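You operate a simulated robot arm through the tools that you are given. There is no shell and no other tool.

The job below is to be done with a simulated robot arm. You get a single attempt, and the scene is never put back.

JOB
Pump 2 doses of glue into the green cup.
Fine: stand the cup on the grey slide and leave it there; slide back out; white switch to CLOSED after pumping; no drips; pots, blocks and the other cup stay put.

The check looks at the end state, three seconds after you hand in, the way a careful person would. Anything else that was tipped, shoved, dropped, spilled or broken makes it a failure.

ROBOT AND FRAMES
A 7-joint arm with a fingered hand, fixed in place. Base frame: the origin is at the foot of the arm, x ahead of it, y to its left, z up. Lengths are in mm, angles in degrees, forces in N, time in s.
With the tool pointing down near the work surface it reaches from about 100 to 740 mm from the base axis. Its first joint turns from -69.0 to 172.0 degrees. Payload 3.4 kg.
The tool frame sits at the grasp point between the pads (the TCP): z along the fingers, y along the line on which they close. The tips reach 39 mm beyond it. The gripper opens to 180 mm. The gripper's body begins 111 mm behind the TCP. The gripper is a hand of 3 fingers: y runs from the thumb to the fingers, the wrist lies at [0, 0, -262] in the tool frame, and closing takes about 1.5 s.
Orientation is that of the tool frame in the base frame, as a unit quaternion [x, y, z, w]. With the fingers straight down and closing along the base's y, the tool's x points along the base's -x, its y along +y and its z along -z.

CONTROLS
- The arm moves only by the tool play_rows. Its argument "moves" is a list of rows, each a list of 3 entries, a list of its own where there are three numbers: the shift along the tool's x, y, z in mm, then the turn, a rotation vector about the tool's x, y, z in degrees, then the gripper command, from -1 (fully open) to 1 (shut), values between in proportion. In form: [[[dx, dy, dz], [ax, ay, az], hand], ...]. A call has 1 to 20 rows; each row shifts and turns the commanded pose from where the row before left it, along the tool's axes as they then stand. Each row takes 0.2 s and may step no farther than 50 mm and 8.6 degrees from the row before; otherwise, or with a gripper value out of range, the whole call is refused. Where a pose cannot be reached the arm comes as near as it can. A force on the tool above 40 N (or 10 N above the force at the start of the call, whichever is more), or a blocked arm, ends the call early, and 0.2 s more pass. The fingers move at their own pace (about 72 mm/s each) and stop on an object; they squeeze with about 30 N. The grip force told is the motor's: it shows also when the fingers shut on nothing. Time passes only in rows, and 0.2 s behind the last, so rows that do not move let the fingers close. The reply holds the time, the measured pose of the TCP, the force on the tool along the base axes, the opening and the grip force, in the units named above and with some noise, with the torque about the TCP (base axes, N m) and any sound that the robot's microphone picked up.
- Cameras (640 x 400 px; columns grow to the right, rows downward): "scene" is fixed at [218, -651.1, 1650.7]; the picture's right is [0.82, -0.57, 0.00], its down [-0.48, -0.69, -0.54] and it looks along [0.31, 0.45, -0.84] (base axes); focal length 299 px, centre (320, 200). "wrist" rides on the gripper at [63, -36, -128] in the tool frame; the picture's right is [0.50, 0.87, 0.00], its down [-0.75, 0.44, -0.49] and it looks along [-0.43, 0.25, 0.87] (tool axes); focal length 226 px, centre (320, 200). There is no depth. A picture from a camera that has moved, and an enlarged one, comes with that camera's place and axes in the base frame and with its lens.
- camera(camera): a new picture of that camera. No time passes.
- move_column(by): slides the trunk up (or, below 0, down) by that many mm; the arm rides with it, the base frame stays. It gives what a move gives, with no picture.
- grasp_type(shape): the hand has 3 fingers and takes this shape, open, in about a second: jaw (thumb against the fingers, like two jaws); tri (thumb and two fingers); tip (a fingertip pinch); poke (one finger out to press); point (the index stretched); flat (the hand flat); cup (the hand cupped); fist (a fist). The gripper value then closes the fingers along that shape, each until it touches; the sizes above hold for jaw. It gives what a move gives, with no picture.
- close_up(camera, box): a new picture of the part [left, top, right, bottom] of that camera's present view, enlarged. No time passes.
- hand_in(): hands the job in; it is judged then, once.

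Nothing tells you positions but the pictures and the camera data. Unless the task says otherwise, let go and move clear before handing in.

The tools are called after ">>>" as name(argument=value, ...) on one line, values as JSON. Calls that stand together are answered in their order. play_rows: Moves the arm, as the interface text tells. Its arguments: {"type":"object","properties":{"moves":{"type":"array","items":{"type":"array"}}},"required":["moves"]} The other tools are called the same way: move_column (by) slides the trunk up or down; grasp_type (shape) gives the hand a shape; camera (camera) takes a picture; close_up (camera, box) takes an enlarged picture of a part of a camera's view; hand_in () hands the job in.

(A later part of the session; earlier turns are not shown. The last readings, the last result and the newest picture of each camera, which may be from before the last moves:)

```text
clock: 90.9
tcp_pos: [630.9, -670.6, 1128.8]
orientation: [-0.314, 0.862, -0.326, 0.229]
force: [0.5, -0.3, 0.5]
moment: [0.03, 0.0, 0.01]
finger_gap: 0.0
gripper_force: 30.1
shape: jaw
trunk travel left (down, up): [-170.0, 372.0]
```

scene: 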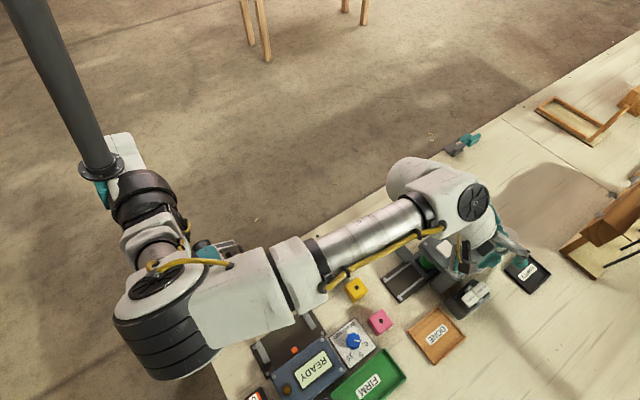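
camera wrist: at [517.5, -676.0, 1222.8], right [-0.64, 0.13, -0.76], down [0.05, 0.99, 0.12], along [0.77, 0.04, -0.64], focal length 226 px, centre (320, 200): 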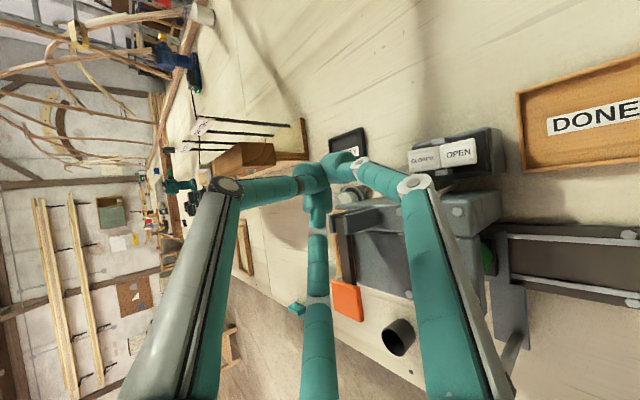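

>>> play_rows(moves=[[[2.7, 10.2, 17.5], [0, 0, 0], 1], [[2.7, 10.2, 17.5], [0, 0, 0], 1], [[2.7, 10.2, 17.5], [0, 0, 0], 1], [[0, 0, 0], [0, 0, 0], 1]])

>>> close_up(camera="wrist", box=[270, 100, 510, 260])

>>> close_up(camera="scene", box=[430, 220, 540, 320])

```text
clock: 91.9
tcp_pos: [645.3, -678.9, 1069.8]
orientation: [-0.314, 0.861, -0.327, 0.229]
force: [0.2, -0.1, -0.3]
moment: [0.0, -0.02, -0.01]
finger_gap: 0.0
gripper_force: 30.2
shape: jaw
trunk travel left (down, up): [-170.0, 372.0]
```

```text
2.50 times, centred on (390, 180) of wrist
camera zoom: at [538.8, -690.0, 1171.0], right [-0.69, 0.17, -0.71], down [0.06, 0.98, 0.17], along [0.72, 0.07, -0.69], focal length 565 px, centre (145, 250)
```

zoom: 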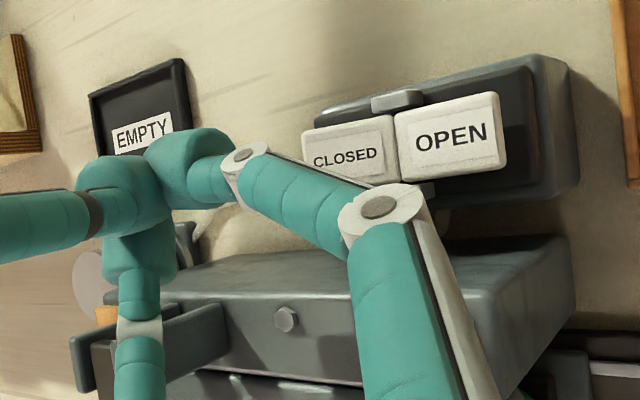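

```text
4.00 times, centred on (485, 270) of scene
camera zoom: at [218.0, -651.1, 1650.7], right [0.82, -0.57, 0.0], down [-0.48, -0.69, -0.54], along [0.31, 0.45, -0.84], focal length 1195 px, centre (-340, -80)
```

zoom: 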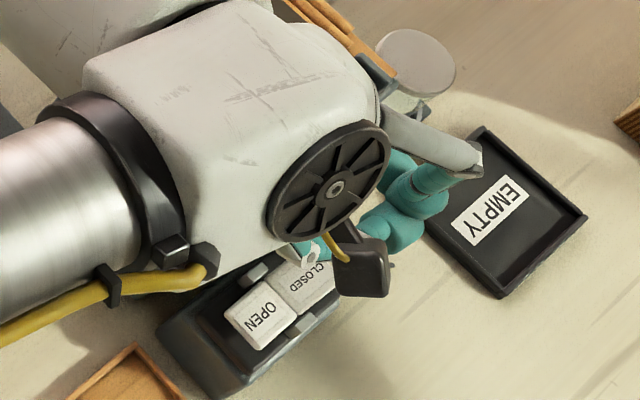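

>>> play_rows(moves=[[[3.7, 13.6, 13.2], [0, 0, 0], 1], [[3.7, 13.6, 13.2], [0, 0, 0], 1], [[2.4, 8.8, 8.5], [0, 0, 0], 1], [[0, 0, 0], [0, 0, 0], 1]])

>>> close_up(camera="wrist", box=[270, 100, 510, 260])

>>> close_up(camera="scene", box=[430, 220, 540, 320])

```text
clock: 92.9
tcp_pos: [646.6, -680.6, 1019.2]
orientation: [-0.314, 0.861, -0.327, 0.229]
force: [-0.7, 0.1, -0.1]
moment: [0.02, 0.02, -0.02]
finger_gap: 0.0
gripper_force: 30.3
shape: jaw
trunk travel left (down, up): [-170.0, 372.0]
```

```text
2.50 times, centred on (390, 180) of wrist
camera zoom: at [539.5, -691.2, 1120.5], right [-0.69, 0.17, -0.71], down [0.06, 0.98, 0.17], along [0.72, 0.07, -0.69], focal length 565 px, centre (145, 250)
```

zoom: 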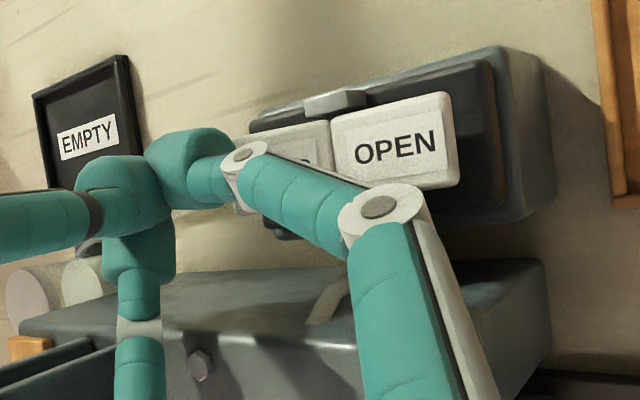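

```text
4.00 times, centred on (485, 270) of scene
camera zoom: at [218.0, -651.1, 1650.7], right [0.82, -0.57, 0.0], down [-0.48, -0.69, -0.54], along [0.31, 0.45, -0.84], focal length 1195 px, centre (-340, -80)
```

zoom: 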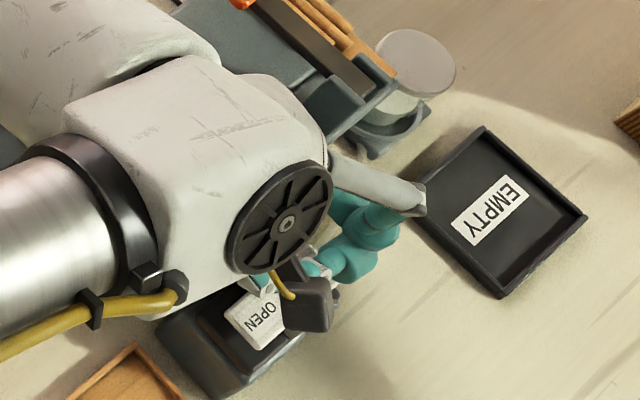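

>>> play_rows(moves=[[[0.76, 2.82, 2.73], [0, 0, 0], 1], [[0.76, 2.82, 2.73], [0, 0, 0], 1], [[0.76, 2.82, 2.73], [0, 0, 0], 1], [[0, 0, 0], [0, 0, 0], 1]])

>>> close_up(camera="wrist", box=[270, 100, 510, 260])

```text
clock: 93.9
tcp_pos: [645.6, -678.7, 1007.8]
orientation: [-0.314, 0.861, -0.327, 0.229]
force: [-1.1, -0.2, 4.4]
moment: [0.08, -0.12, 0.04]
finger_gap: 0.0
gripper_force: 29.6
shape: jaw
trunk travel left (down, up): [-170.0, 372.0]
```

```text
2.50 times, centred on (390, 180) of wrist
camera zoom: at [538.4, -690.3, 1109.2], right [-0.69, 0.17, -0.71], down [0.06, 0.98, 0.17], along [0.72, 0.07, -0.69], focal length 565 px, centre (145, 250)
```

zoom: 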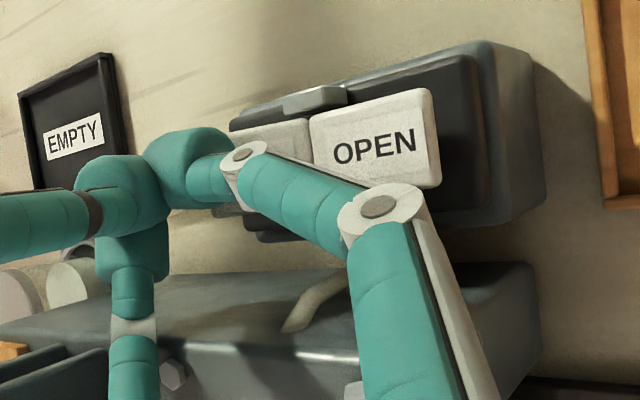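

>>> play_rows(moves=[[[0.19, 0.71, 0.68], [0, 0, 0], 1], [[0, 0, 0], [0, 0, 0], 1], [[0, 0, 0], [0, 0, 0], 1]])

>>> close_up(camera="scene", box=[440, 220, 540, 310])

>>> camera(camera="wrist")

```text
clock: 94.7
tcp_pos: [645.8, -679.3, 1003.6]
orientation: [-0.313, 0.862, -0.326, 0.228]
force: [0.8, 1.1, 0.5]
moment: [-0.01, 0.01, 0.01]
finger_gap: 0.0
gripper_force: 30.2
shape: jaw
trunk travel left (down, up): [-170.0, 372.0]
```

```text
4.44 times, centred on (490, 265) of scene
camera zoom: at [218.0, -651.1, 1650.7], right [0.82, -0.57, 0.0], down [-0.48, -0.69, -0.54], along [0.31, 0.45, -0.84], focal length 1328 px, centre (-436, -89)
```

zoom: 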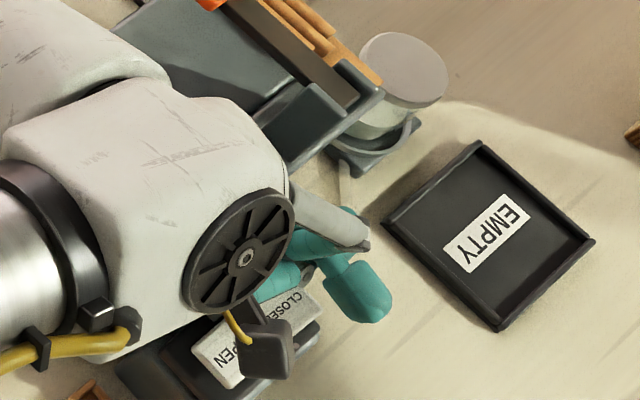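

```text
taken
camera wrist: at [539.1, -691.1, 1105.5], right [-0.69, 0.17, -0.7], down [0.06, 0.98, 0.17], along [0.72, 0.08, -0.69], focal length 226 px, centre (320, 200)
```

wrist: 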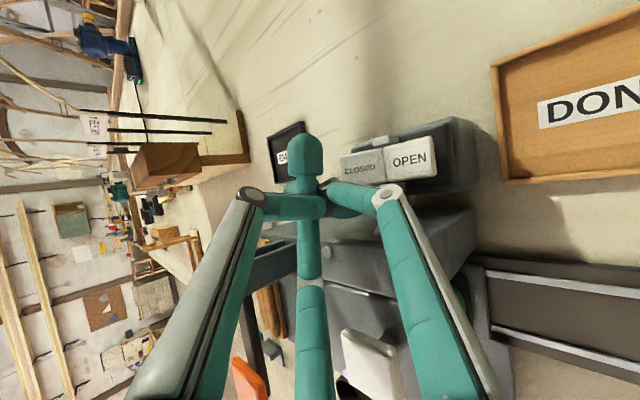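

The squeezed fingertips slipped past each other on contact. I'll go up, open slightly so they sit in order, and look again.

>>> play_rows(moves=[[[-4.75, -17.7, -17.1], [0, 0, 0], 1], [[-4.75, -17.7, -17.1], [0, 0, 0], 1], [[-4.75, -17.7, -17.1], [0, 0, 0], 1], [[-4.75, -17.7, -17.1], [0, 0, 0], 0.6], [[0, 0, 0], [0, 0, 0], 0.6], [[0, 0, 0], [0, 0, 0], 0.6], [[0, 0, 0], [0, 0, 0], 0.6]])

>>> camera(camera="wrist")

>>> camera(camera="scene")

```text
clock: 96.3
tcp_pos: [647.1, -678.8, 1106.0]
orientation: [-0.314, 0.861, -0.326, 0.229]
force: [0.1, 0.2, 0.0]
moment: [-0.02, -0.01, -0.02]
finger_gap: 34.9
gripper_force: 0.1
shape: jaw
trunk travel left (down, up): [-170.0, 372.0]
```

```text
taken
camera wrist: at [538.8, -691.1, 1207.8], right [-0.69, 0.17, -0.71], down [0.06, 0.98, 0.17], along [0.72, 0.07, -0.69], focal length 226 px, centre (320, 200)
```

wrist: 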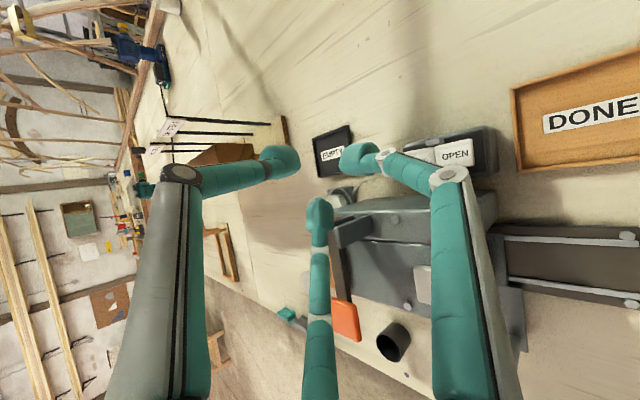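

```text
taken
```

scene: 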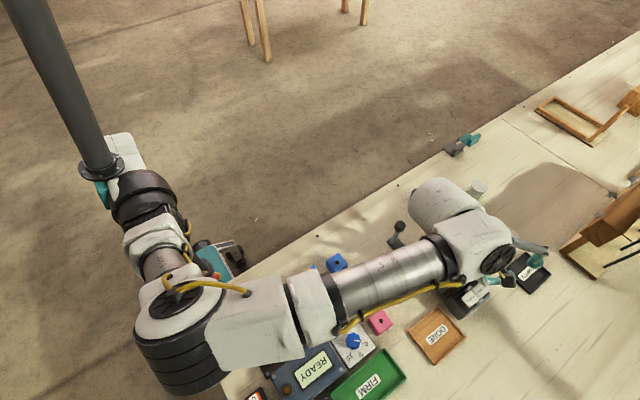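

Fingers are back in order. A better option is "poke" with the hand rolled much further, so the straight thumb is underneath and both other fingers point up, clear of the machine. I'll rise, set poke and test that roll in steps.

>>> play_rows(moves=[[[-5.7, -21.2, -20.5], [0, 0, 0], 0.6], [[-5.7, -21.2, -20.5], [0, 0, 0], 0.6], [[0, 0, 0], [0, 0, 0], 0.6]])

>>> grasp_type(shape="poke")

>>> play_rows(moves=[[[0, 0, 0], [0, 0, -8.25], -1], [[0, 0, 0], [0, 0, -8.25], -1], [[0, 0, 0], [0, 0, -8.25], -1], [[0, 0, 0], [0, 0, -8.25], -1], [[0, 0, 0], [0, 0, -8.25], -1], [[0, 0, 0], [0, 0, -8.25], -1], [[0, 0, 0], [0, 0, -8.25], -1], [[0, 0, 0], [0, 0, -8.25], -1], [[0, 0, 0], [0, 0, -8.25], -1], [[0, 0, 0], [0, 0, 0], -1]])

```text
clock: 97.1
tcp_pos: [644.2, -680.2, 1165.0]
orientation: [-0.314, 0.862, -0.326, 0.229]
force: [-0.5, -1.5, -0.3]
moment: [0.03, 0.05, 0.02]
finger_gap: 35.1
gripper_force: 0.0
shape: jaw
trunk travel left (down, up): [-170.0, 372.0]
```

```text
clock: 98.0
tcp_pos: [644.6, -678.8, 1164.5]
orientation: [-0.314, 0.862, -0.327, 0.229]
force: [-0.3, -0.5, 0.2]
moment: [0.03, -0.01, 0.01]
finger_gap: 0.0
gripper_force: 0.0
shape: poke
trunk travel left (down, up): [-170.0, 372.0]
```

```text
clock: 100.2
tcp_pos: [645.6, -679.1, 1165.8]
orientation: [0.771, -0.497, 0.398, 0.015]
force: [0.0, 0.6, -0.2]
moment: [0.01, 0.0, 0.03]
finger_gap: 0.0
gripper_force: 0.2
shape: poke
trunk travel left (down, up): [-170.0, 372.0]
```

>>> play_rows(moves=[[[0, 0, 0], [0, 0, -8.25], -1], [[0, 0, 0], [0, 0, -8.25], -1], [[0, 0, 0], [0, 0, -8.25], -1], [[0, 0, 0], [0, 0, -8.25], -1], [[0, 0, 0], [0, 0, 0], -1]])

```text
clock: 101.4
tcp_pos: [646.2, -679.0, 1166.6]
orientation: [0.88, -0.258, 0.377, 0.128]
force: [0.2, 0.4, -1.0]
moment: [0.03, 0.02, -0.03]
finger_gap: 0.1
gripper_force: 0.0
shape: poke
trunk travel left (down, up): [-170.0, 372.0]
```

>>> play_rows(moves=[[[0, 0, 0], [0, 0, -8.25], -1], [[0, 0, 0], [0, 0, -8.25], -1], [[0, 0, 0], [0, 0, -8.25], -1], [[0, 0, 0], [0, 0, -8.25], -1], [[0, 0, 0], [0, 0, 0], -1]])

```text
clock: 102.6
tcp_pos: [644.9, -678.6, 1165.7]
orientation: [0.917, 0.003, 0.326, 0.23]
force: [0.1, 0.3, 0.5]
moment: [-0.02, 0.0, 0.03]
finger_gap: 0.0
gripper_force: 0.0
shape: poke
trunk travel left (down, up): [-170.0, 372.0]
```

>>> play_rows(moves=[[[0, 0, 0], [0, 0, -8.25], -1], [[0, 0, 0], [0, 0, -8.25], -1], [[0, 0, 0], [0, 0, -8.25], -1], [[0, 0, 0], [0, 0, 0], -1]])

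>>> camera(camera="wrist")

>>> camera(camera="scene")

```text
clock: 103.6
tcp_pos: [645.1, -679.6, 1166.9]
orientation: [0.895, 0.199, 0.27, 0.293]
force: [-0.4, 0.0, 0.7]
moment: [0.01, -0.01, -0.01]
finger_gap: 0.0
gripper_force: 0.0
shape: poke
trunk travel left (down, up): [-170.0, 372.0]
```

```text
taken
camera wrist: at [609.3, -567.0, 1253.7], right [0.56, -0.39, 0.73], down [-0.79, -0.51, 0.34], along [0.24, -0.77, -0.59], focal length 226 px, centre (320, 200)
```

wrist: 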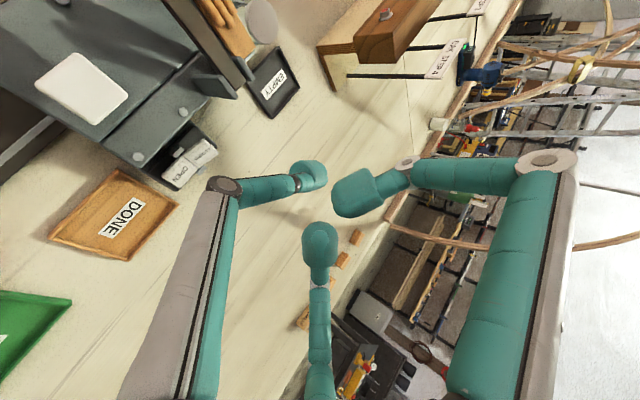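

```text
taken
```

scene: 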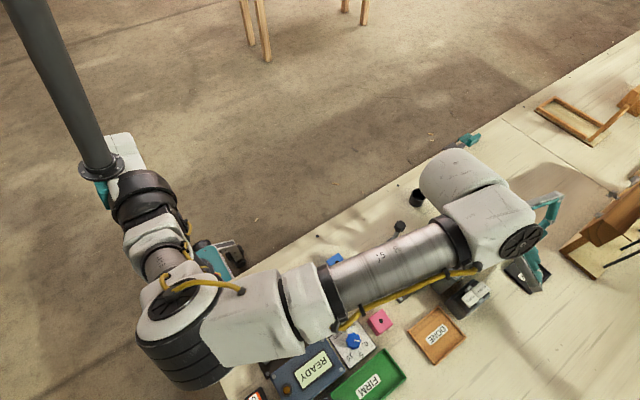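

The roll is reachable so far. I'll continue 30° more.

>>> play_rows(moves=[[[0, 0, 0], [0, 0, -7.5], -1], [[0, 0, 0], [0, 0, -7.5], -1], [[0, 0, 0], [0, 0, -7.5], -1], [[0, 0, 0], [0, 0, -7.5], -1], [[0, 0, 0], [0, 0, 0], -1]])

```text
clock: 104.8
tcp_pos: [644.3, -678.8, 1166.3]
orientation: [0.813, 0.424, 0.184, 0.354]
force: [-0.2, 0.7, 0.3]
moment: [-0.01, 0.02, 0.03]
finger_gap: 0.1
gripper_force: 0.0
shape: poke
trunk travel left (down, up): [-170.0, 372.0]
```

>>> play_rows(moves=[[[0, 0, 0], [0, 0, -7.5], -1], [[0, 0, 0], [0, 0, -7.5], -1], [[0, 0, 0], [0, 0, -7.5], -1], [[0, 0, 0], [0, 0, 0], -1]])

>>> camera(camera="wrist")

>>> close_up(camera="scene", box=[440, 180, 580, 310])

```text
clock: 105.8
tcp_pos: [645.5, -679.0, 1164.8]
orientation: [0.751, 0.526, 0.137, 0.374]
force: [-0.1, -0.2, -0.5]
moment: [0.0, -0.01, -0.01]
finger_gap: 0.3
gripper_force: 0.1
shape: poke
out of reach, approached as far as the arm can: row 3
trunk travel left (down, up): [-170.0, 372.0]
```

```text
taken
camera wrist: at [568.9, -564.0, 1215.8], right [0.8, 0.3, 0.52], down [-0.3, -0.54, 0.79], along [0.52, -0.79, -0.34], focal length 226 px, centre (320, 200)
```

wrist: 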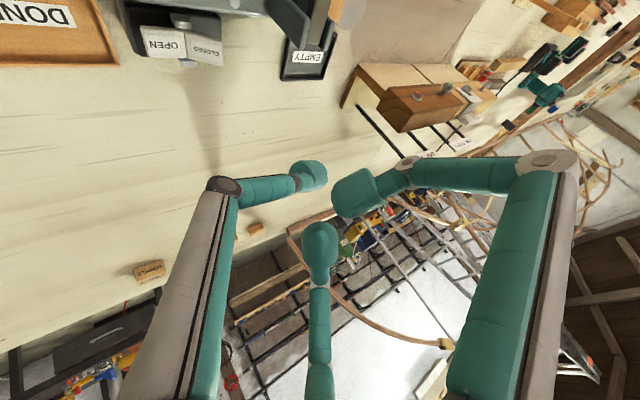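

```text
3.08 times, centred on (510, 245) of scene
camera zoom: at [218.0, -651.1, 1650.7], right [0.82, -0.57, 0.0], down [-0.48, -0.69, -0.54], along [0.31, 0.45, -0.84], focal length 919 px, centre (-265, 62)
```

zoom: 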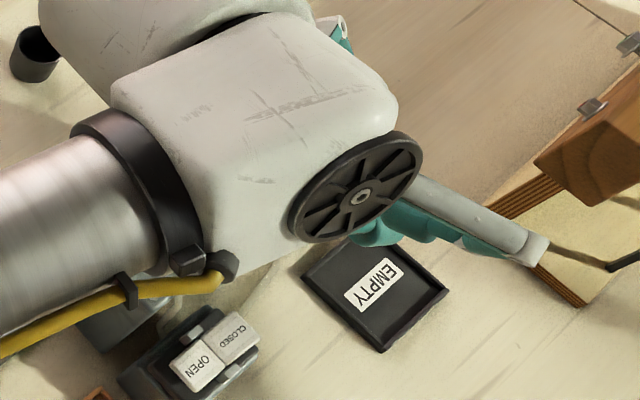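

The limit is near 285° of roll. I'll settle at a slightly smaller roll and point the hand more along +x, which keeps every finger joint clear of the bracket and body corner. Turning there at safe height.

>>> play_rows(moves=[[[0, 0, 0], [-2.03, 3.55, 6.6], -1], [[0, 0, 0], [-2.03, 3.55, 6.6], -1], [[0, 0, 0], [-2.03, 3.55, 6.6], -1], [[0, 0, 0], [0, 0, 0], -1]])

>>> camera(camera="wrist")

>>> close_up(camera="scene", box=[440, 180, 580, 310])

```text
clock: 106.8
tcp_pos: [645.5, -678.6, 1165.0]
orientation: [0.793, 0.413, 0.295, 0.335]
force: [0.3, 0.3, -0.2]
moment: [0.01, -0.01, 0.0]
finger_gap: 0.0
gripper_force: 0.2
shape: poke
trunk travel left (down, up): [-170.0, 372.0]
```

```text
taken
camera wrist: at [563.3, -573.0, 1227.3], right [0.64, 0.05, 0.77], down [-0.53, -0.69, 0.49], along [0.56, -0.72, -0.42], focal length 226 px, centre (320, 200)
```

wrist: 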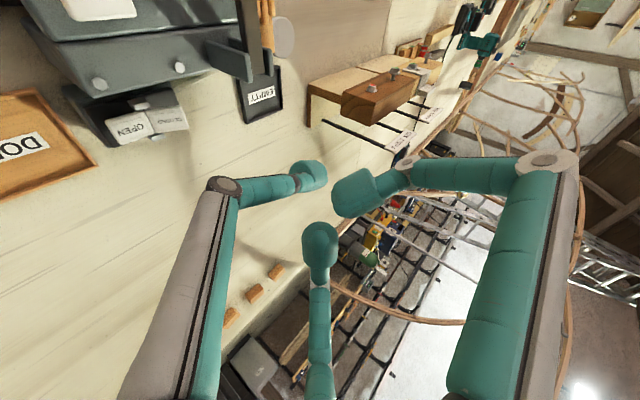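

```text
3.08 times, centred on (510, 245) of scene
camera zoom: at [218.0, -651.1, 1650.7], right [0.82, -0.57, 0.0], down [-0.48, -0.69, -0.54], along [0.31, 0.45, -0.84], focal length 919 px, centre (-265, 62)
```

zoom: 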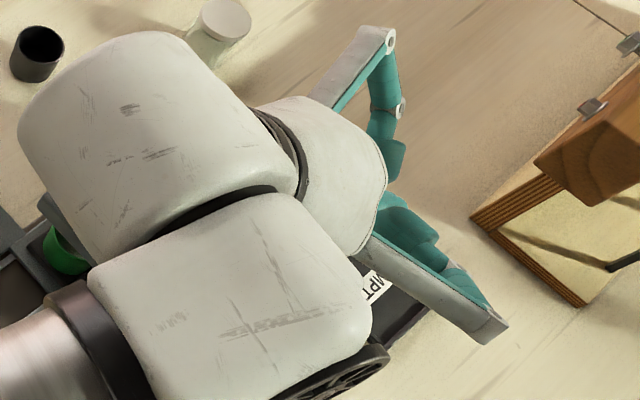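

>>> play_rows(moves=[[[-8.9, -16.3, 11.04], [0, 0, 0], -1], [[-8.9, -16.3, 11.04], [0, 0, 0], -1], [[-8.9, -16.3, 11.04], [0, 0, 0], -1], [[-8.9, -16.3, 11.04], [0, 0, 0], -1], [[-8.9, -16.3, 11.04], [0, 0, 0], -1], [[0, 0, 0], [0, 0, 0], -1]])

>>> camera(camera="wrist")

>>> camera(camera="scene")

```text
clock: 108.2
tcp_pos: [627.1, -697.4, 1060.9]
orientation: [0.793, 0.414, 0.296, 0.334]
force: [-0.6, -0.2, -0.2]
moment: [0.01, -0.02, 0.0]
finger_gap: 0.0
gripper_force: 0.1
shape: poke
trunk travel left (down, up): [-170.0, 372.0]
```

```text
taken
camera wrist: at [544.8, -592.5, 1122.9], right [0.64, 0.05, 0.77], down [-0.53, -0.69, 0.49], along [0.56, -0.72, -0.41], focal length 226 px, centre (320, 200)
```

wrist: 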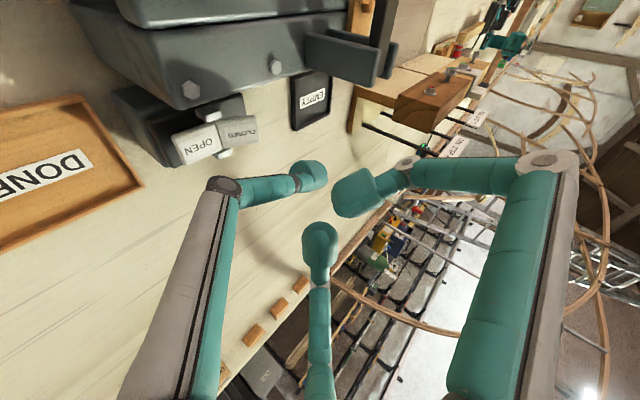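

```text
taken
```

scene: 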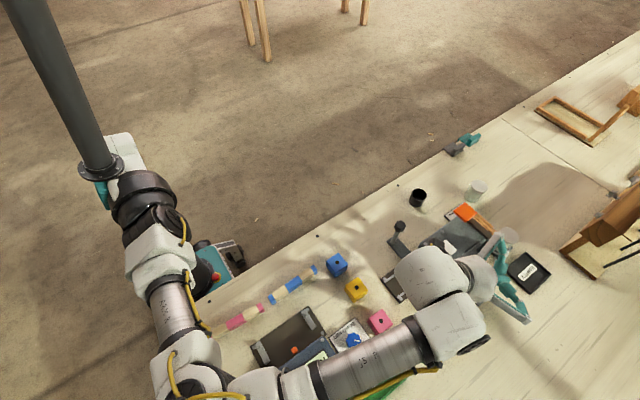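

The geometry matches the view. I'll descend 40 mm towards the CLOSED half.

>>> play_rows(moves=[[[-2.5, -10.3, 8], [0, 0, 0], -1], [[-2.5, -10.3, 8], [0, 0, 0], -1], [[-2.5, -10.3, 8], [0, 0, 0], -1], [[0, 0, 0], [0, 0, 0], -1]])

>>> camera(camera="wrist")

>>> close_up(camera="wrist", box=[180, 60, 360, 220])

```text
clock: 109.2
tcp_pos: [626.2, -697.3, 1020.9]
orientation: [0.793, 0.414, 0.295, 0.335]
force: [-0.3, -0.2, 0.7]
moment: [-0.02, 0.06, 0.02]
finger_gap: 0.0
gripper_force: 0.1
shape: poke
trunk travel left (down, up): [-170.0, 372.0]
```

```text
taken
camera wrist: at [543.5, -592.9, 1082.8], right [0.64, 0.05, 0.77], down [-0.53, -0.69, 0.49], along [0.56, -0.72, -0.41], focal length 226 px, centre (320, 200)
```

wrist: 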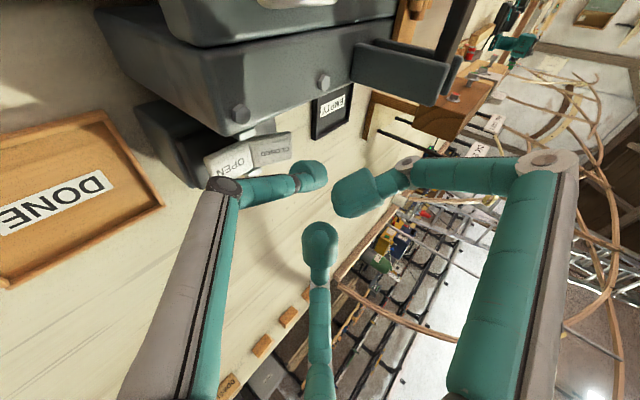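

```text
2.50 times, centred on (270, 140) of wrist
camera zoom: at [543.5, -592.9, 1082.8], right [0.64, 0.05, 0.77], down [-0.53, -0.69, 0.49], along [0.56, -0.72, -0.41], focal length 565 px, centre (445, 350)
```

zoom: 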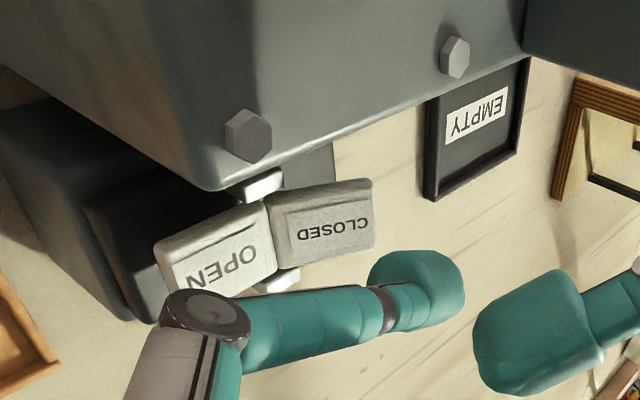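

>>> play_rows(moves=[[[5.6, 0.33, 2.2], [0, 0, 0], -1], [[-1.9, -7.8, 6.0], [0, 0, 0], -1], [[0, 0, 0], [0, 0, 0], -1]])

>>> close_up(camera="wrist", box=[180, 60, 360, 220])

```text
clock: 110.0
tcp_pos: [630.0, -693.4, 1010.5]
orientation: [0.794, 0.414, 0.294, 0.334]
force: [0.2, 0.0, 0.1]
moment: [0.02, -0.01, 0.02]
finger_gap: 0.1
gripper_force: 0.0
shape: poke
trunk travel left (down, up): [-170.0, 372.0]
```

```text
2.50 times, centred on (270, 140) of wrist
camera zoom: at [548.5, -588.7, 1072.1], right [0.64, 0.05, 0.77], down [-0.53, -0.69, 0.49], along [0.56, -0.72, -0.42], focal length 565 px, centre (445, 350)
```

zoom: 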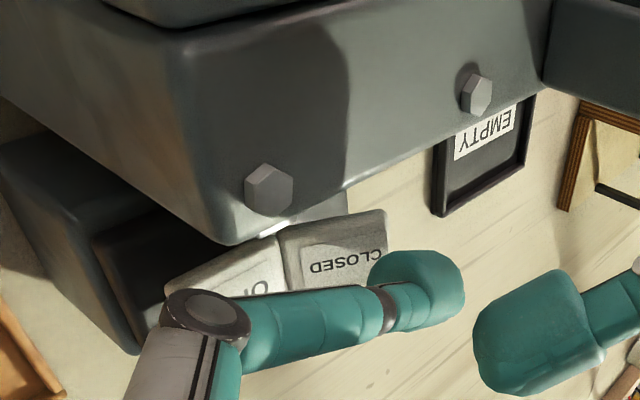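

>>> play_rows(moves=[[[-0.57, -2.33, 1.8], [0, 0, 0], -1], [[-0.57, -2.33, 1.8], [0, 0, 0], -1], [[0, 0, 0], [0, 0, 0], -1]])

```text
clock: 110.8
tcp_pos: [631.0, -693.1, 1004.3]
orientation: [0.794, 0.415, 0.294, 0.334]
force: [-0.7, -0.3, 0.3]
moment: [0.02, -0.01, 0.02]
finger_gap: 0.0
gripper_force: 0.1
shape: poke
trunk travel left (down, up): [-170.0, 372.0]
```

>>> play_rows(moves=[[[-0.38, -1.55, 1.2], [0, 0, 0], -1], [[-0.38, -1.55, 1.2], [0, 0, 0], -1], [[0, 0, 0], [0, 0, 0], -1]])

>>> close_up(camera="wrist", box=[180, 60, 360, 220])

```text
clock: 111.6
tcp_pos: [630.3, -693.5, 1001.7]
orientation: [0.794, 0.414, 0.295, 0.334]
force: [-0.3, 0.4, 0.4]
moment: [0.0, -0.02, -0.01]
finger_gap: 0.0
gripper_force: 0.0
shape: poke
trunk travel left (down, up): [-170.0, 372.0]
```

```text
2.50 times, centred on (270, 140) of wrist
camera zoom: at [548.8, -587.9, 1062.7], right [0.64, 0.05, 0.77], down [-0.53, -0.69, 0.49], along [0.56, -0.72, -0.42], focal length 565 px, centre (445, 350)
```

zoom: 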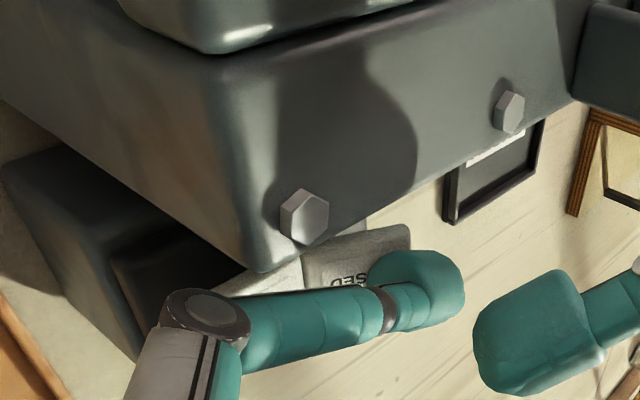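

>>> play_rows(moves=[[[-0.38, -1.55, 1.2], [0, 0, 0], -1], [[0, 0, 0], [0, 0, 0], -1]])

```text
clock: 112.2
tcp_pos: [631.3, -692.5, 998.5]
orientation: [0.794, 0.414, 0.294, 0.335]
force: [0.0, 0.6, 0.4]
moment: [0.0, -0.01, 0.01]
finger_gap: 0.0
gripper_force: 0.1
shape: poke
trunk travel left (down, up): [-170.0, 372.0]
```

>>> play_rows(moves=[[[-0.38, -1.55, 1.2], [0, 0, 0], -1], [[0, 0, 0], [0, 0, 0], -1]])

```text
clock: 112.8
tcp_pos: [630.3, -691.9, 997.0]
orientation: [0.793, 0.414, 0.294, 0.335]
force: [0.2, 0.1, 0.1]
moment: [0.01, -0.03, 0.01]
finger_gap: 0.0
gripper_force: 0.2
shape: poke
trunk travel left (down, up): [-170.0, 372.0]
```

>>> play_rows(moves=[[[-0.38, -1.55, 1.2], [0, 0, 0], -1], [[0, 0, 0], [0, 0, 0], -1]])

>>> close_up(camera="wrist", box=[180, 60, 360, 220])

```text
clock: 113.4
tcp_pos: [631.7, -693.9, 994.6]
orientation: [0.793, 0.414, 0.295, 0.335]
force: [-0.2, -0.1, 1.1]
moment: [0.02, -0.04, -0.02]
finger_gap: 0.0
gripper_force: 0.0
shape: poke
trunk travel left (down, up): [-170.0, 372.0]
```

```text
2.50 times, centred on (270, 140) of wrist
camera zoom: at [549.1, -588.2, 1056.4], right [0.64, 0.05, 0.77], down [-0.53, -0.69, 0.49], along [0.56, -0.72, -0.41], focal length 565 px, centre (445, 350)
```

zoom: 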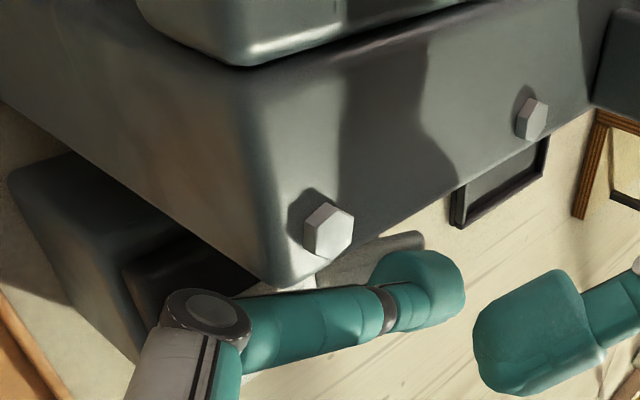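

>>> play_rows(moves=[[[-0.38, -1.55, 1.2], [0, 0, 0], -1], [[0, 0, 0], [0, 0, 0], -1]])

```text
clock: 114.0
tcp_pos: [631.7, -694.2, 991.3]
orientation: [0.793, 0.414, 0.295, 0.334]
force: [0.1, 0.3, 0.3]
moment: [-0.01, -0.03, 0.03]
finger_gap: 0.0
gripper_force: 0.0
shape: poke
trunk travel left (down, up): [-170.0, 372.0]
```

>>> play_rows(moves=[[[-0.38, -1.55, 1.2], [0, 0, 0], -1], [[0, 0, 0], [0, 0, 0], -1]])

```text
clock: 114.6
tcp_pos: [630.2, -694.3, 989.2]
orientation: [0.793, 0.414, 0.295, 0.335]
force: [0.0, -0.5, 1.4]
moment: [0.02, -0.03, 0.02]
finger_gap: 0.0
gripper_force: 0.1
shape: poke
trunk travel left (down, up): [-170.0, 372.0]
```

>>> play_rows(moves=[[[-0.38, -1.55, 1.2], [0, 0, 0], -1], [[0, 0, 0], [0, 0, 0], -1]])

>>> close_up(camera="wrist", box=[180, 60, 360, 220])

>>> close_up(camera="scene", box=[430, 220, 560, 320])

```text
clock: 115.2
tcp_pos: [629.4, -695.0, 988.6]
orientation: [0.793, 0.414, 0.295, 0.335]
force: [-0.8, -0.7, -0.2]
moment: [0.0, 0.04, 0.0]
finger_gap: 0.0
gripper_force: 0.0
shape: poke
trunk travel left (down, up): [-170.0, 372.0]
```

```text
2.50 times, centred on (270, 140) of wrist
camera zoom: at [548.9, -588.6, 1049.9], right [0.64, 0.05, 0.77], down [-0.53, -0.69, 0.49], along [0.56, -0.72, -0.42], focal length 565 px, centre (445, 350)
```

zoom: 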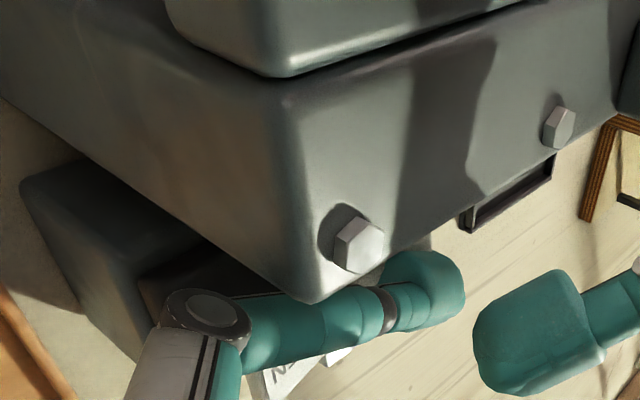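

```text
4.00 times, centred on (495, 270) of scene
camera zoom: at [218.0, -651.1, 1650.7], right [0.82, -0.57, 0.0], down [-0.48, -0.69, -0.54], along [0.31, 0.45, -0.84], focal length 1195 px, centre (-380, -80)
```

zoom: 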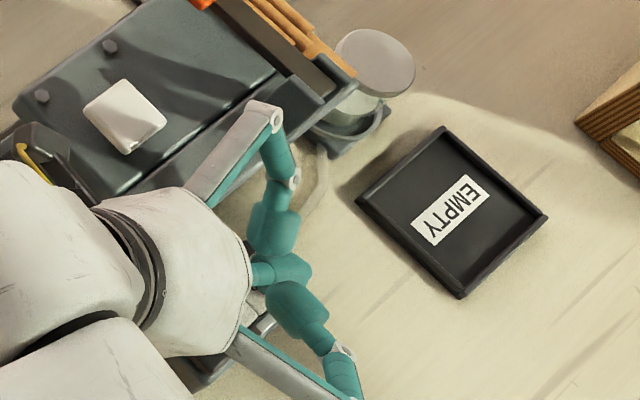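

>>> close_up(camera="wrist", box=[230, 140, 330, 230])

>>> close_up(camera="scene", box=[475, 270, 535, 320])

```text
4.44 times, centred on (280, 185) of wrist
camera zoom: at [548.9, -588.6, 1049.9], right [0.64, 0.05, 0.77], down [-0.53, -0.69, 0.49], along [0.56, -0.72, -0.42], focal length 1005 px, centre (498, 267)
```

zoom: 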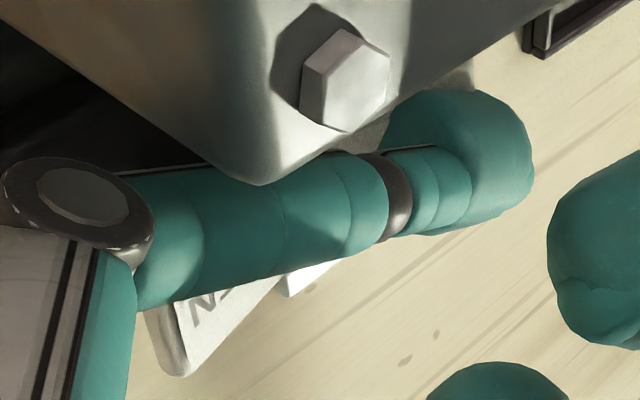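

```text
8.00 times, centred on (505, 295) of scene
camera zoom: at [218.0, -651.1, 1650.7], right [0.82, -0.57, 0.0], down [-0.48, -0.69, -0.54], along [0.31, 0.45, -0.84], focal length 2390 px, centre (-1160, -560)
```

zoom: 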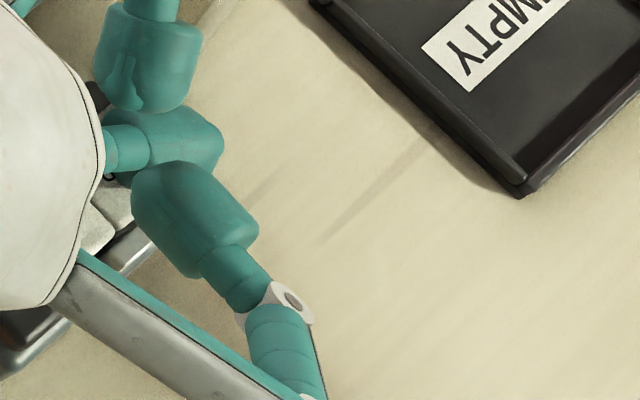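

The switch is turning: the OPEN half now tilts the other way. I'll keep pressing in small steps.

>>> play_rows(moves=[[[-0.38, -1.55, 1.2], [0, 0, 0], -1], [[-0.38, -1.55, 1.2], [0, 0, 0], -1], [[0, 0, 0], [0, 0, 0], -1]])

>>> close_up(camera="wrist", box=[230, 140, 330, 230])

```text
clock: 116.0
tcp_pos: [631.5, -692.6, 984.8]
orientation: [0.793, 0.414, 0.295, 0.335]
force: [0.6, -0.6, -0.1]
moment: [0.0, 0.01, 0.0]
finger_gap: 0.0
gripper_force: 0.0
shape: poke
trunk travel left (down, up): [-170.0, 372.0]
```

```text
4.44 times, centred on (280, 185) of wrist
camera zoom: at [549.1, -587.9, 1046.1], right [0.64, 0.05, 0.77], down [-0.53, -0.69, 0.49], along [0.56, -0.72, -0.42], focal length 1005 px, centre (498, 267)
```

zoom: 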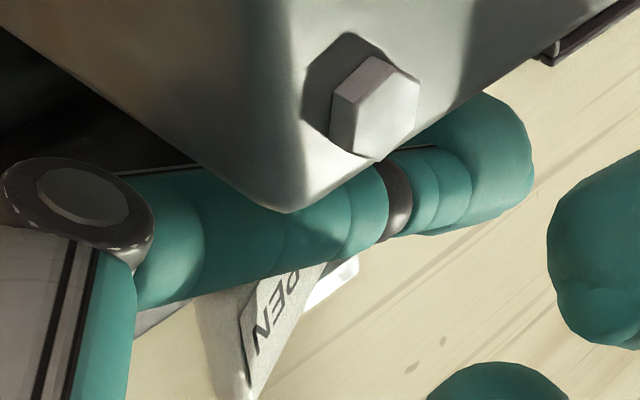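

>>> play_rows(moves=[[[-0.38, -1.55, 1.2], [0, 0, 0], -1], [[0, 0, 0], [0, 0, 0], -1]])

>>> close_up(camera="wrist", box=[230, 140, 330, 230])

```text
clock: 116.6
tcp_pos: [631.9, -692.6, 983.5]
orientation: [0.793, 0.414, 0.295, 0.335]
force: [0.0, 0.7, 0.6]
moment: [0.02, 0.02, -0.01]
finger_gap: 0.0
gripper_force: 0.0
shape: poke
trunk travel left (down, up): [-170.0, 372.0]
```

```text
4.44 times, centred on (280, 185) of wrist
camera zoom: at [549.2, -587.8, 1044.8], right [0.64, 0.05, 0.77], down [-0.53, -0.69, 0.49], along [0.56, -0.72, -0.41], focal length 1005 px, centre (498, 267)
```

zoom: 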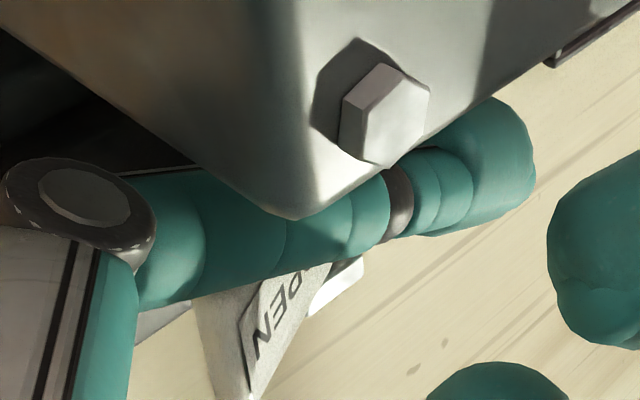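

The switch seems to have snapped over. I'll lift straight up and check.

>>> play_rows(moves=[[[0.76, 3.1, -2.4], [0, 0, 0], -1], [[1.9, 7.76, -6.0], [0, 0, 0], -1], [[1.9, 7.76, -6.0], [0, 0, 0], -1], [[2.9, 11.6, -9.0], [0, 0, 0], -1], [[0, 0, 0], [0, 0, 0], -1]])

>>> close_up(camera="wrist", box=[160, 60, 340, 220])

```text
clock: 117.8
tcp_pos: [631.9, -693.9, 1021.5]
orientation: [0.794, 0.414, 0.295, 0.334]
force: [0.2, -0.5, 1.0]
moment: [0.02, 0.0, -0.01]
finger_gap: 0.3
gripper_force: 0.1
shape: poke
trunk travel left (down, up): [-170.0, 372.0]
```

```text
2.50 times, centred on (250, 140) of wrist
camera zoom: at [549.6, -588.3, 1082.9], right [0.64, 0.05, 0.77], down [-0.53, -0.69, 0.49], along [0.56, -0.72, -0.42], focal length 565 px, centre (495, 350)
```

zoom: 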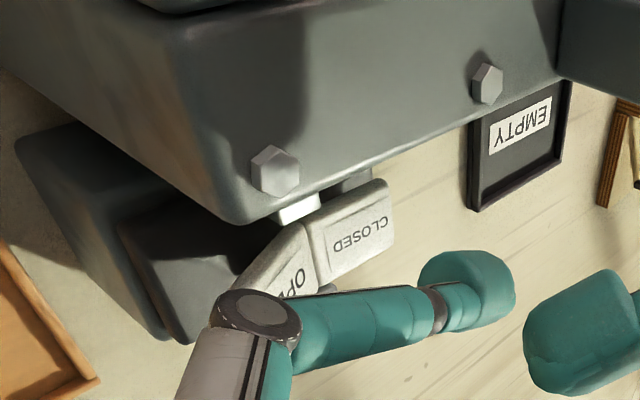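

CLOSED now looks level and OPEN tilted up. I'll rise further to get an unobstructed view.

>>> play_rows(moves=[[[3.8, 15.5, -12], [0, 0, 0], -1], [[3.8, 15.5, -12], [0, 0, 0], -1], [[3.8, 15.5, -12], [0, 0, 0], -1], [[3.8, 15.5, -12], [0, 0, 0], -1], [[3.8, 15.5, -12], [0, 0, 0], -1], [[0, 0, 0], [0, 0, 0], -1]])

>>> close_up(camera="wrist", box=[60, 40, 240, 200])

>>> camera(camera="scene")

```text
clock: 119.2
tcp_pos: [631.8, -693.1, 1121.8]
orientation: [0.794, 0.414, 0.295, 0.335]
force: [0.6, 0.3, 0.3]
moment: [-0.02, -0.03, -0.02]
finger_gap: 0.0
gripper_force: 0.0
shape: poke
trunk travel left (down, up): [-170.0, 372.0]
```

```text
2.50 times, centred on (150, 120) of wrist
camera zoom: at [550.2, -588.4, 1183.2], right [0.64, 0.05, 0.77], down [-0.53, -0.69, 0.49], along [0.56, -0.72, -0.42], focal length 565 px, centre (745, 400)
```

zoom: 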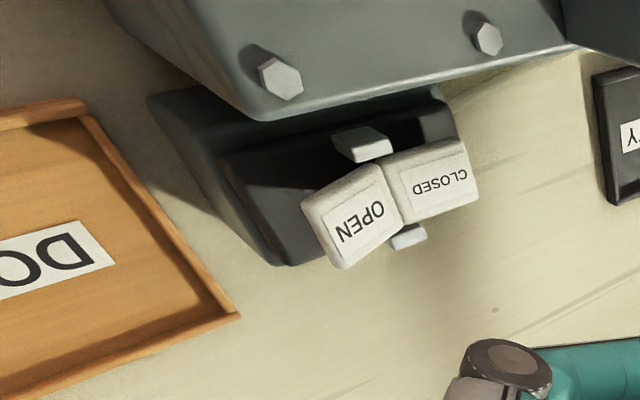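

```text
taken
```

scene: 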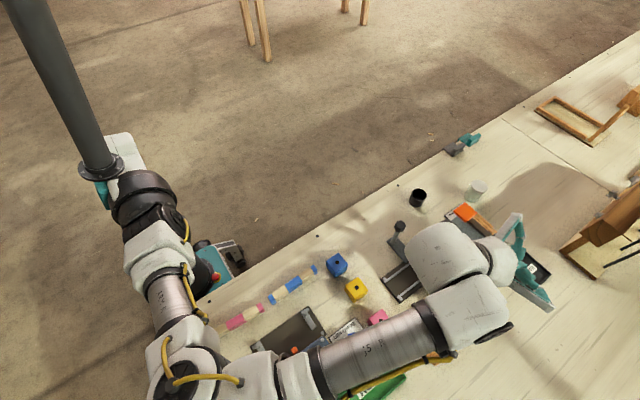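

The switch now reads CLOSED: its CLOSED half is level and the OPEN half sticks up. Next I'll raise the trunk and re-orient the hand step by step to grip the slide knob again.

>>> move_column(by=150)

>>> play_rows(moves=[[[18.7, -15.0, -17.1], [0, 0, 0], -1], [[18.7, -15.0, -17.1], [0, 0, 0], -1], [[18.7, -15.0, -17.1], [0, 0, 0], -1], [[0, 0, 0], [3.78, -4.4, 5.32], -1], [[0, 0, 0], [3.78, -4.4, 5.32], -1], [[0, 0, 0], [3.78, -4.4, 5.32], -1], [[0, 0, 0], [0, 0, 0], -1]])

```text
clock: 120.9
tcp_pos: [631.8, -693.7, 1270.8]
orientation: [0.794, 0.414, 0.295, 0.334]
force: [0.0, 0.2, 0.3]
moment: [0.02, 0.0, 0.01]
finger_gap: 0.0
gripper_force: 0.1
shape: poke
trunk travel left (down, up): [-320.0, 222.0]
```

```text
clock: 122.5
tcp_pos: [599.1, -611.6, 1278.8]
orientation: [0.901, 0.286, 0.204, 0.255]
force: [-1.0, 0.4, 0.0]
moment: [0.01, -0.03, 0.0]
finger_gap: 0.0
gripper_force: 0.1
shape: poke
trunk travel left (down, up): [-320.0, 222.0]
```

>>> play_rows(moves=[[[11.5, -21.6, -12.6], [0, 0, 0], -1], [[11.5, -21.6, -12.6], [0, 0, 0], -1], [[11.5, -21.6, -12.6], [0, 0, 0], -1], [[0, 0, 0], [3.78, -4.4, 5.32], -1], [[0, 0, 0], [3.78, -4.4, 5.32], -1], [[0, 0, 0], [3.78, -4.4, 5.32], -1], [[0, 0, 0], [0, 0, 0], -1]])

```text
clock: 124.1
tcp_pos: [578.5, -528.5, 1280.0]
orientation: [0.97, 0.146, 0.103, 0.166]
force: [0.3, 0.2, -1.1]
moment: [0.0, 0.02, -0.01]
finger_gap: 0.0
gripper_force: 0.2
shape: poke
trunk travel left (down, up): [-320.0, 222.0]
```

>>> play_rows(moves=[[[11, -24.7, -7.6], [0, 0, 0], -1], [[11, -24.7, -7.6], [0, 0, 0], -1], [[0, 0, 0], [3.78, -4.4, 5.32], -1], [[0, 0, 0], [3.78, -4.4, 5.32], -1], [[0, 0, 0], [3.78, -4.4, 5.32], -1], [[0, 0, 0], [0, 0, 0], -1]])

>>> grasp_type(shape="jaw")

>>> play_rows(moves=[[[0, 0, 0], [0, 0, 0], 0.3], [[0, 0, 0], [0, 0, 0], 0.3], [[0, 0, 0], [0, 0, 0], 0.3], [[0, 0, 0], [0, 0, 0], 0.3], [[0, 0, 0], [0, 0, 0], 0.3], [[0, 0, 0], [0, 0, 0], 0.3]])

>>> camera(camera="wrist")

>>> camera(camera="scene")

```text
clock: 125.5
tcp_pos: [583.4, -472.6, 1279.8]
orientation: [0.997, 0.0, -0.001, 0.071]
force: [0.0, -0.1, 0.2]
moment: [0.03, -0.01, -0.01]
finger_gap: 0.1
gripper_force: 0.1
shape: poke
trunk travel left (down, up): [-320.0, 222.0]
```

```text
clock: 126.4
tcp_pos: [584.6, -474.5, 1277.5]
orientation: [0.997, 0.0, -0.001, 0.071]
force: [-0.2, 0.1, 0.5]
moment: [0.01, 0.0, 0.0]
finger_gap: 180.1
gripper_force: 0.1
shape: jaw
trunk travel left (down, up): [-320.0, 222.0]
```

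```text
clock: 127.8
tcp_pos: [585.8, -473.9, 1278.9]
orientation: [0.998, 0.0, -0.002, 0.07]
force: [-0.5, 0.2, -0.5]
moment: [0.01, -0.02, 0.02]
finger_gap: 63.7
gripper_force: 0.1
shape: jaw
trunk travel left (down, up): [-320.0, 222.0]
```

```text
taken
camera wrist: at [646.9, -421.5, 1400.5], right [0.5, -0.86, 0.12], down [-0.75, -0.36, 0.55], along [-0.43, -0.37, -0.83], focal length 226 px, centre (320, 200)
```

wrist: 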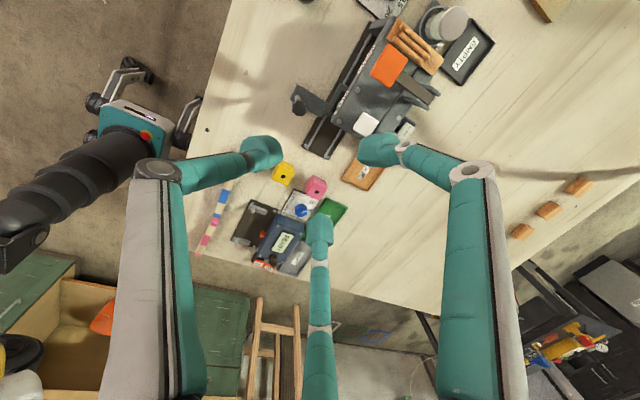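

```text
taken
```

scene: 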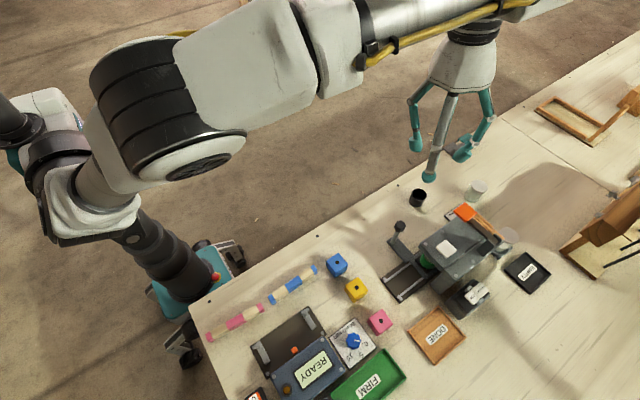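

>>> close_up(camera="scene", box=[370, 200, 520, 320])

>>> close_up(camera="wrist", box=[280, 20, 440, 160])

```text
3.33 times, centred on (445, 260) of scene
camera zoom: at [218.0, -651.1, 1650.7], right [0.82, -0.57, 0.0], down [-0.48, -0.69, -0.54], along [0.31, 0.45, -0.84], focal length 996 px, centre (-97, 0)
```

zoom: 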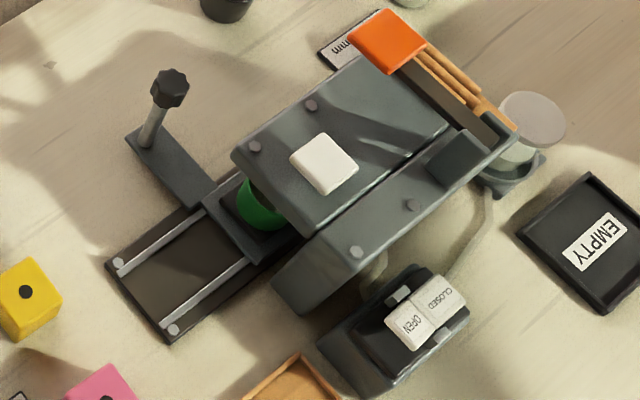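

```text
2.86 times, centred on (360, 90) of wrist
camera zoom: at [646.9, -421.5, 1400.5], right [0.5, -0.86, 0.12], down [-0.75, -0.36, 0.55], along [-0.43, -0.37, -0.83], focal length 646 px, centre (206, 514)
```

zoom: 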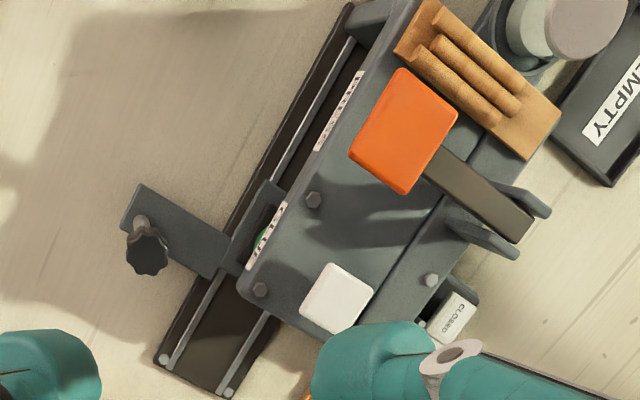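

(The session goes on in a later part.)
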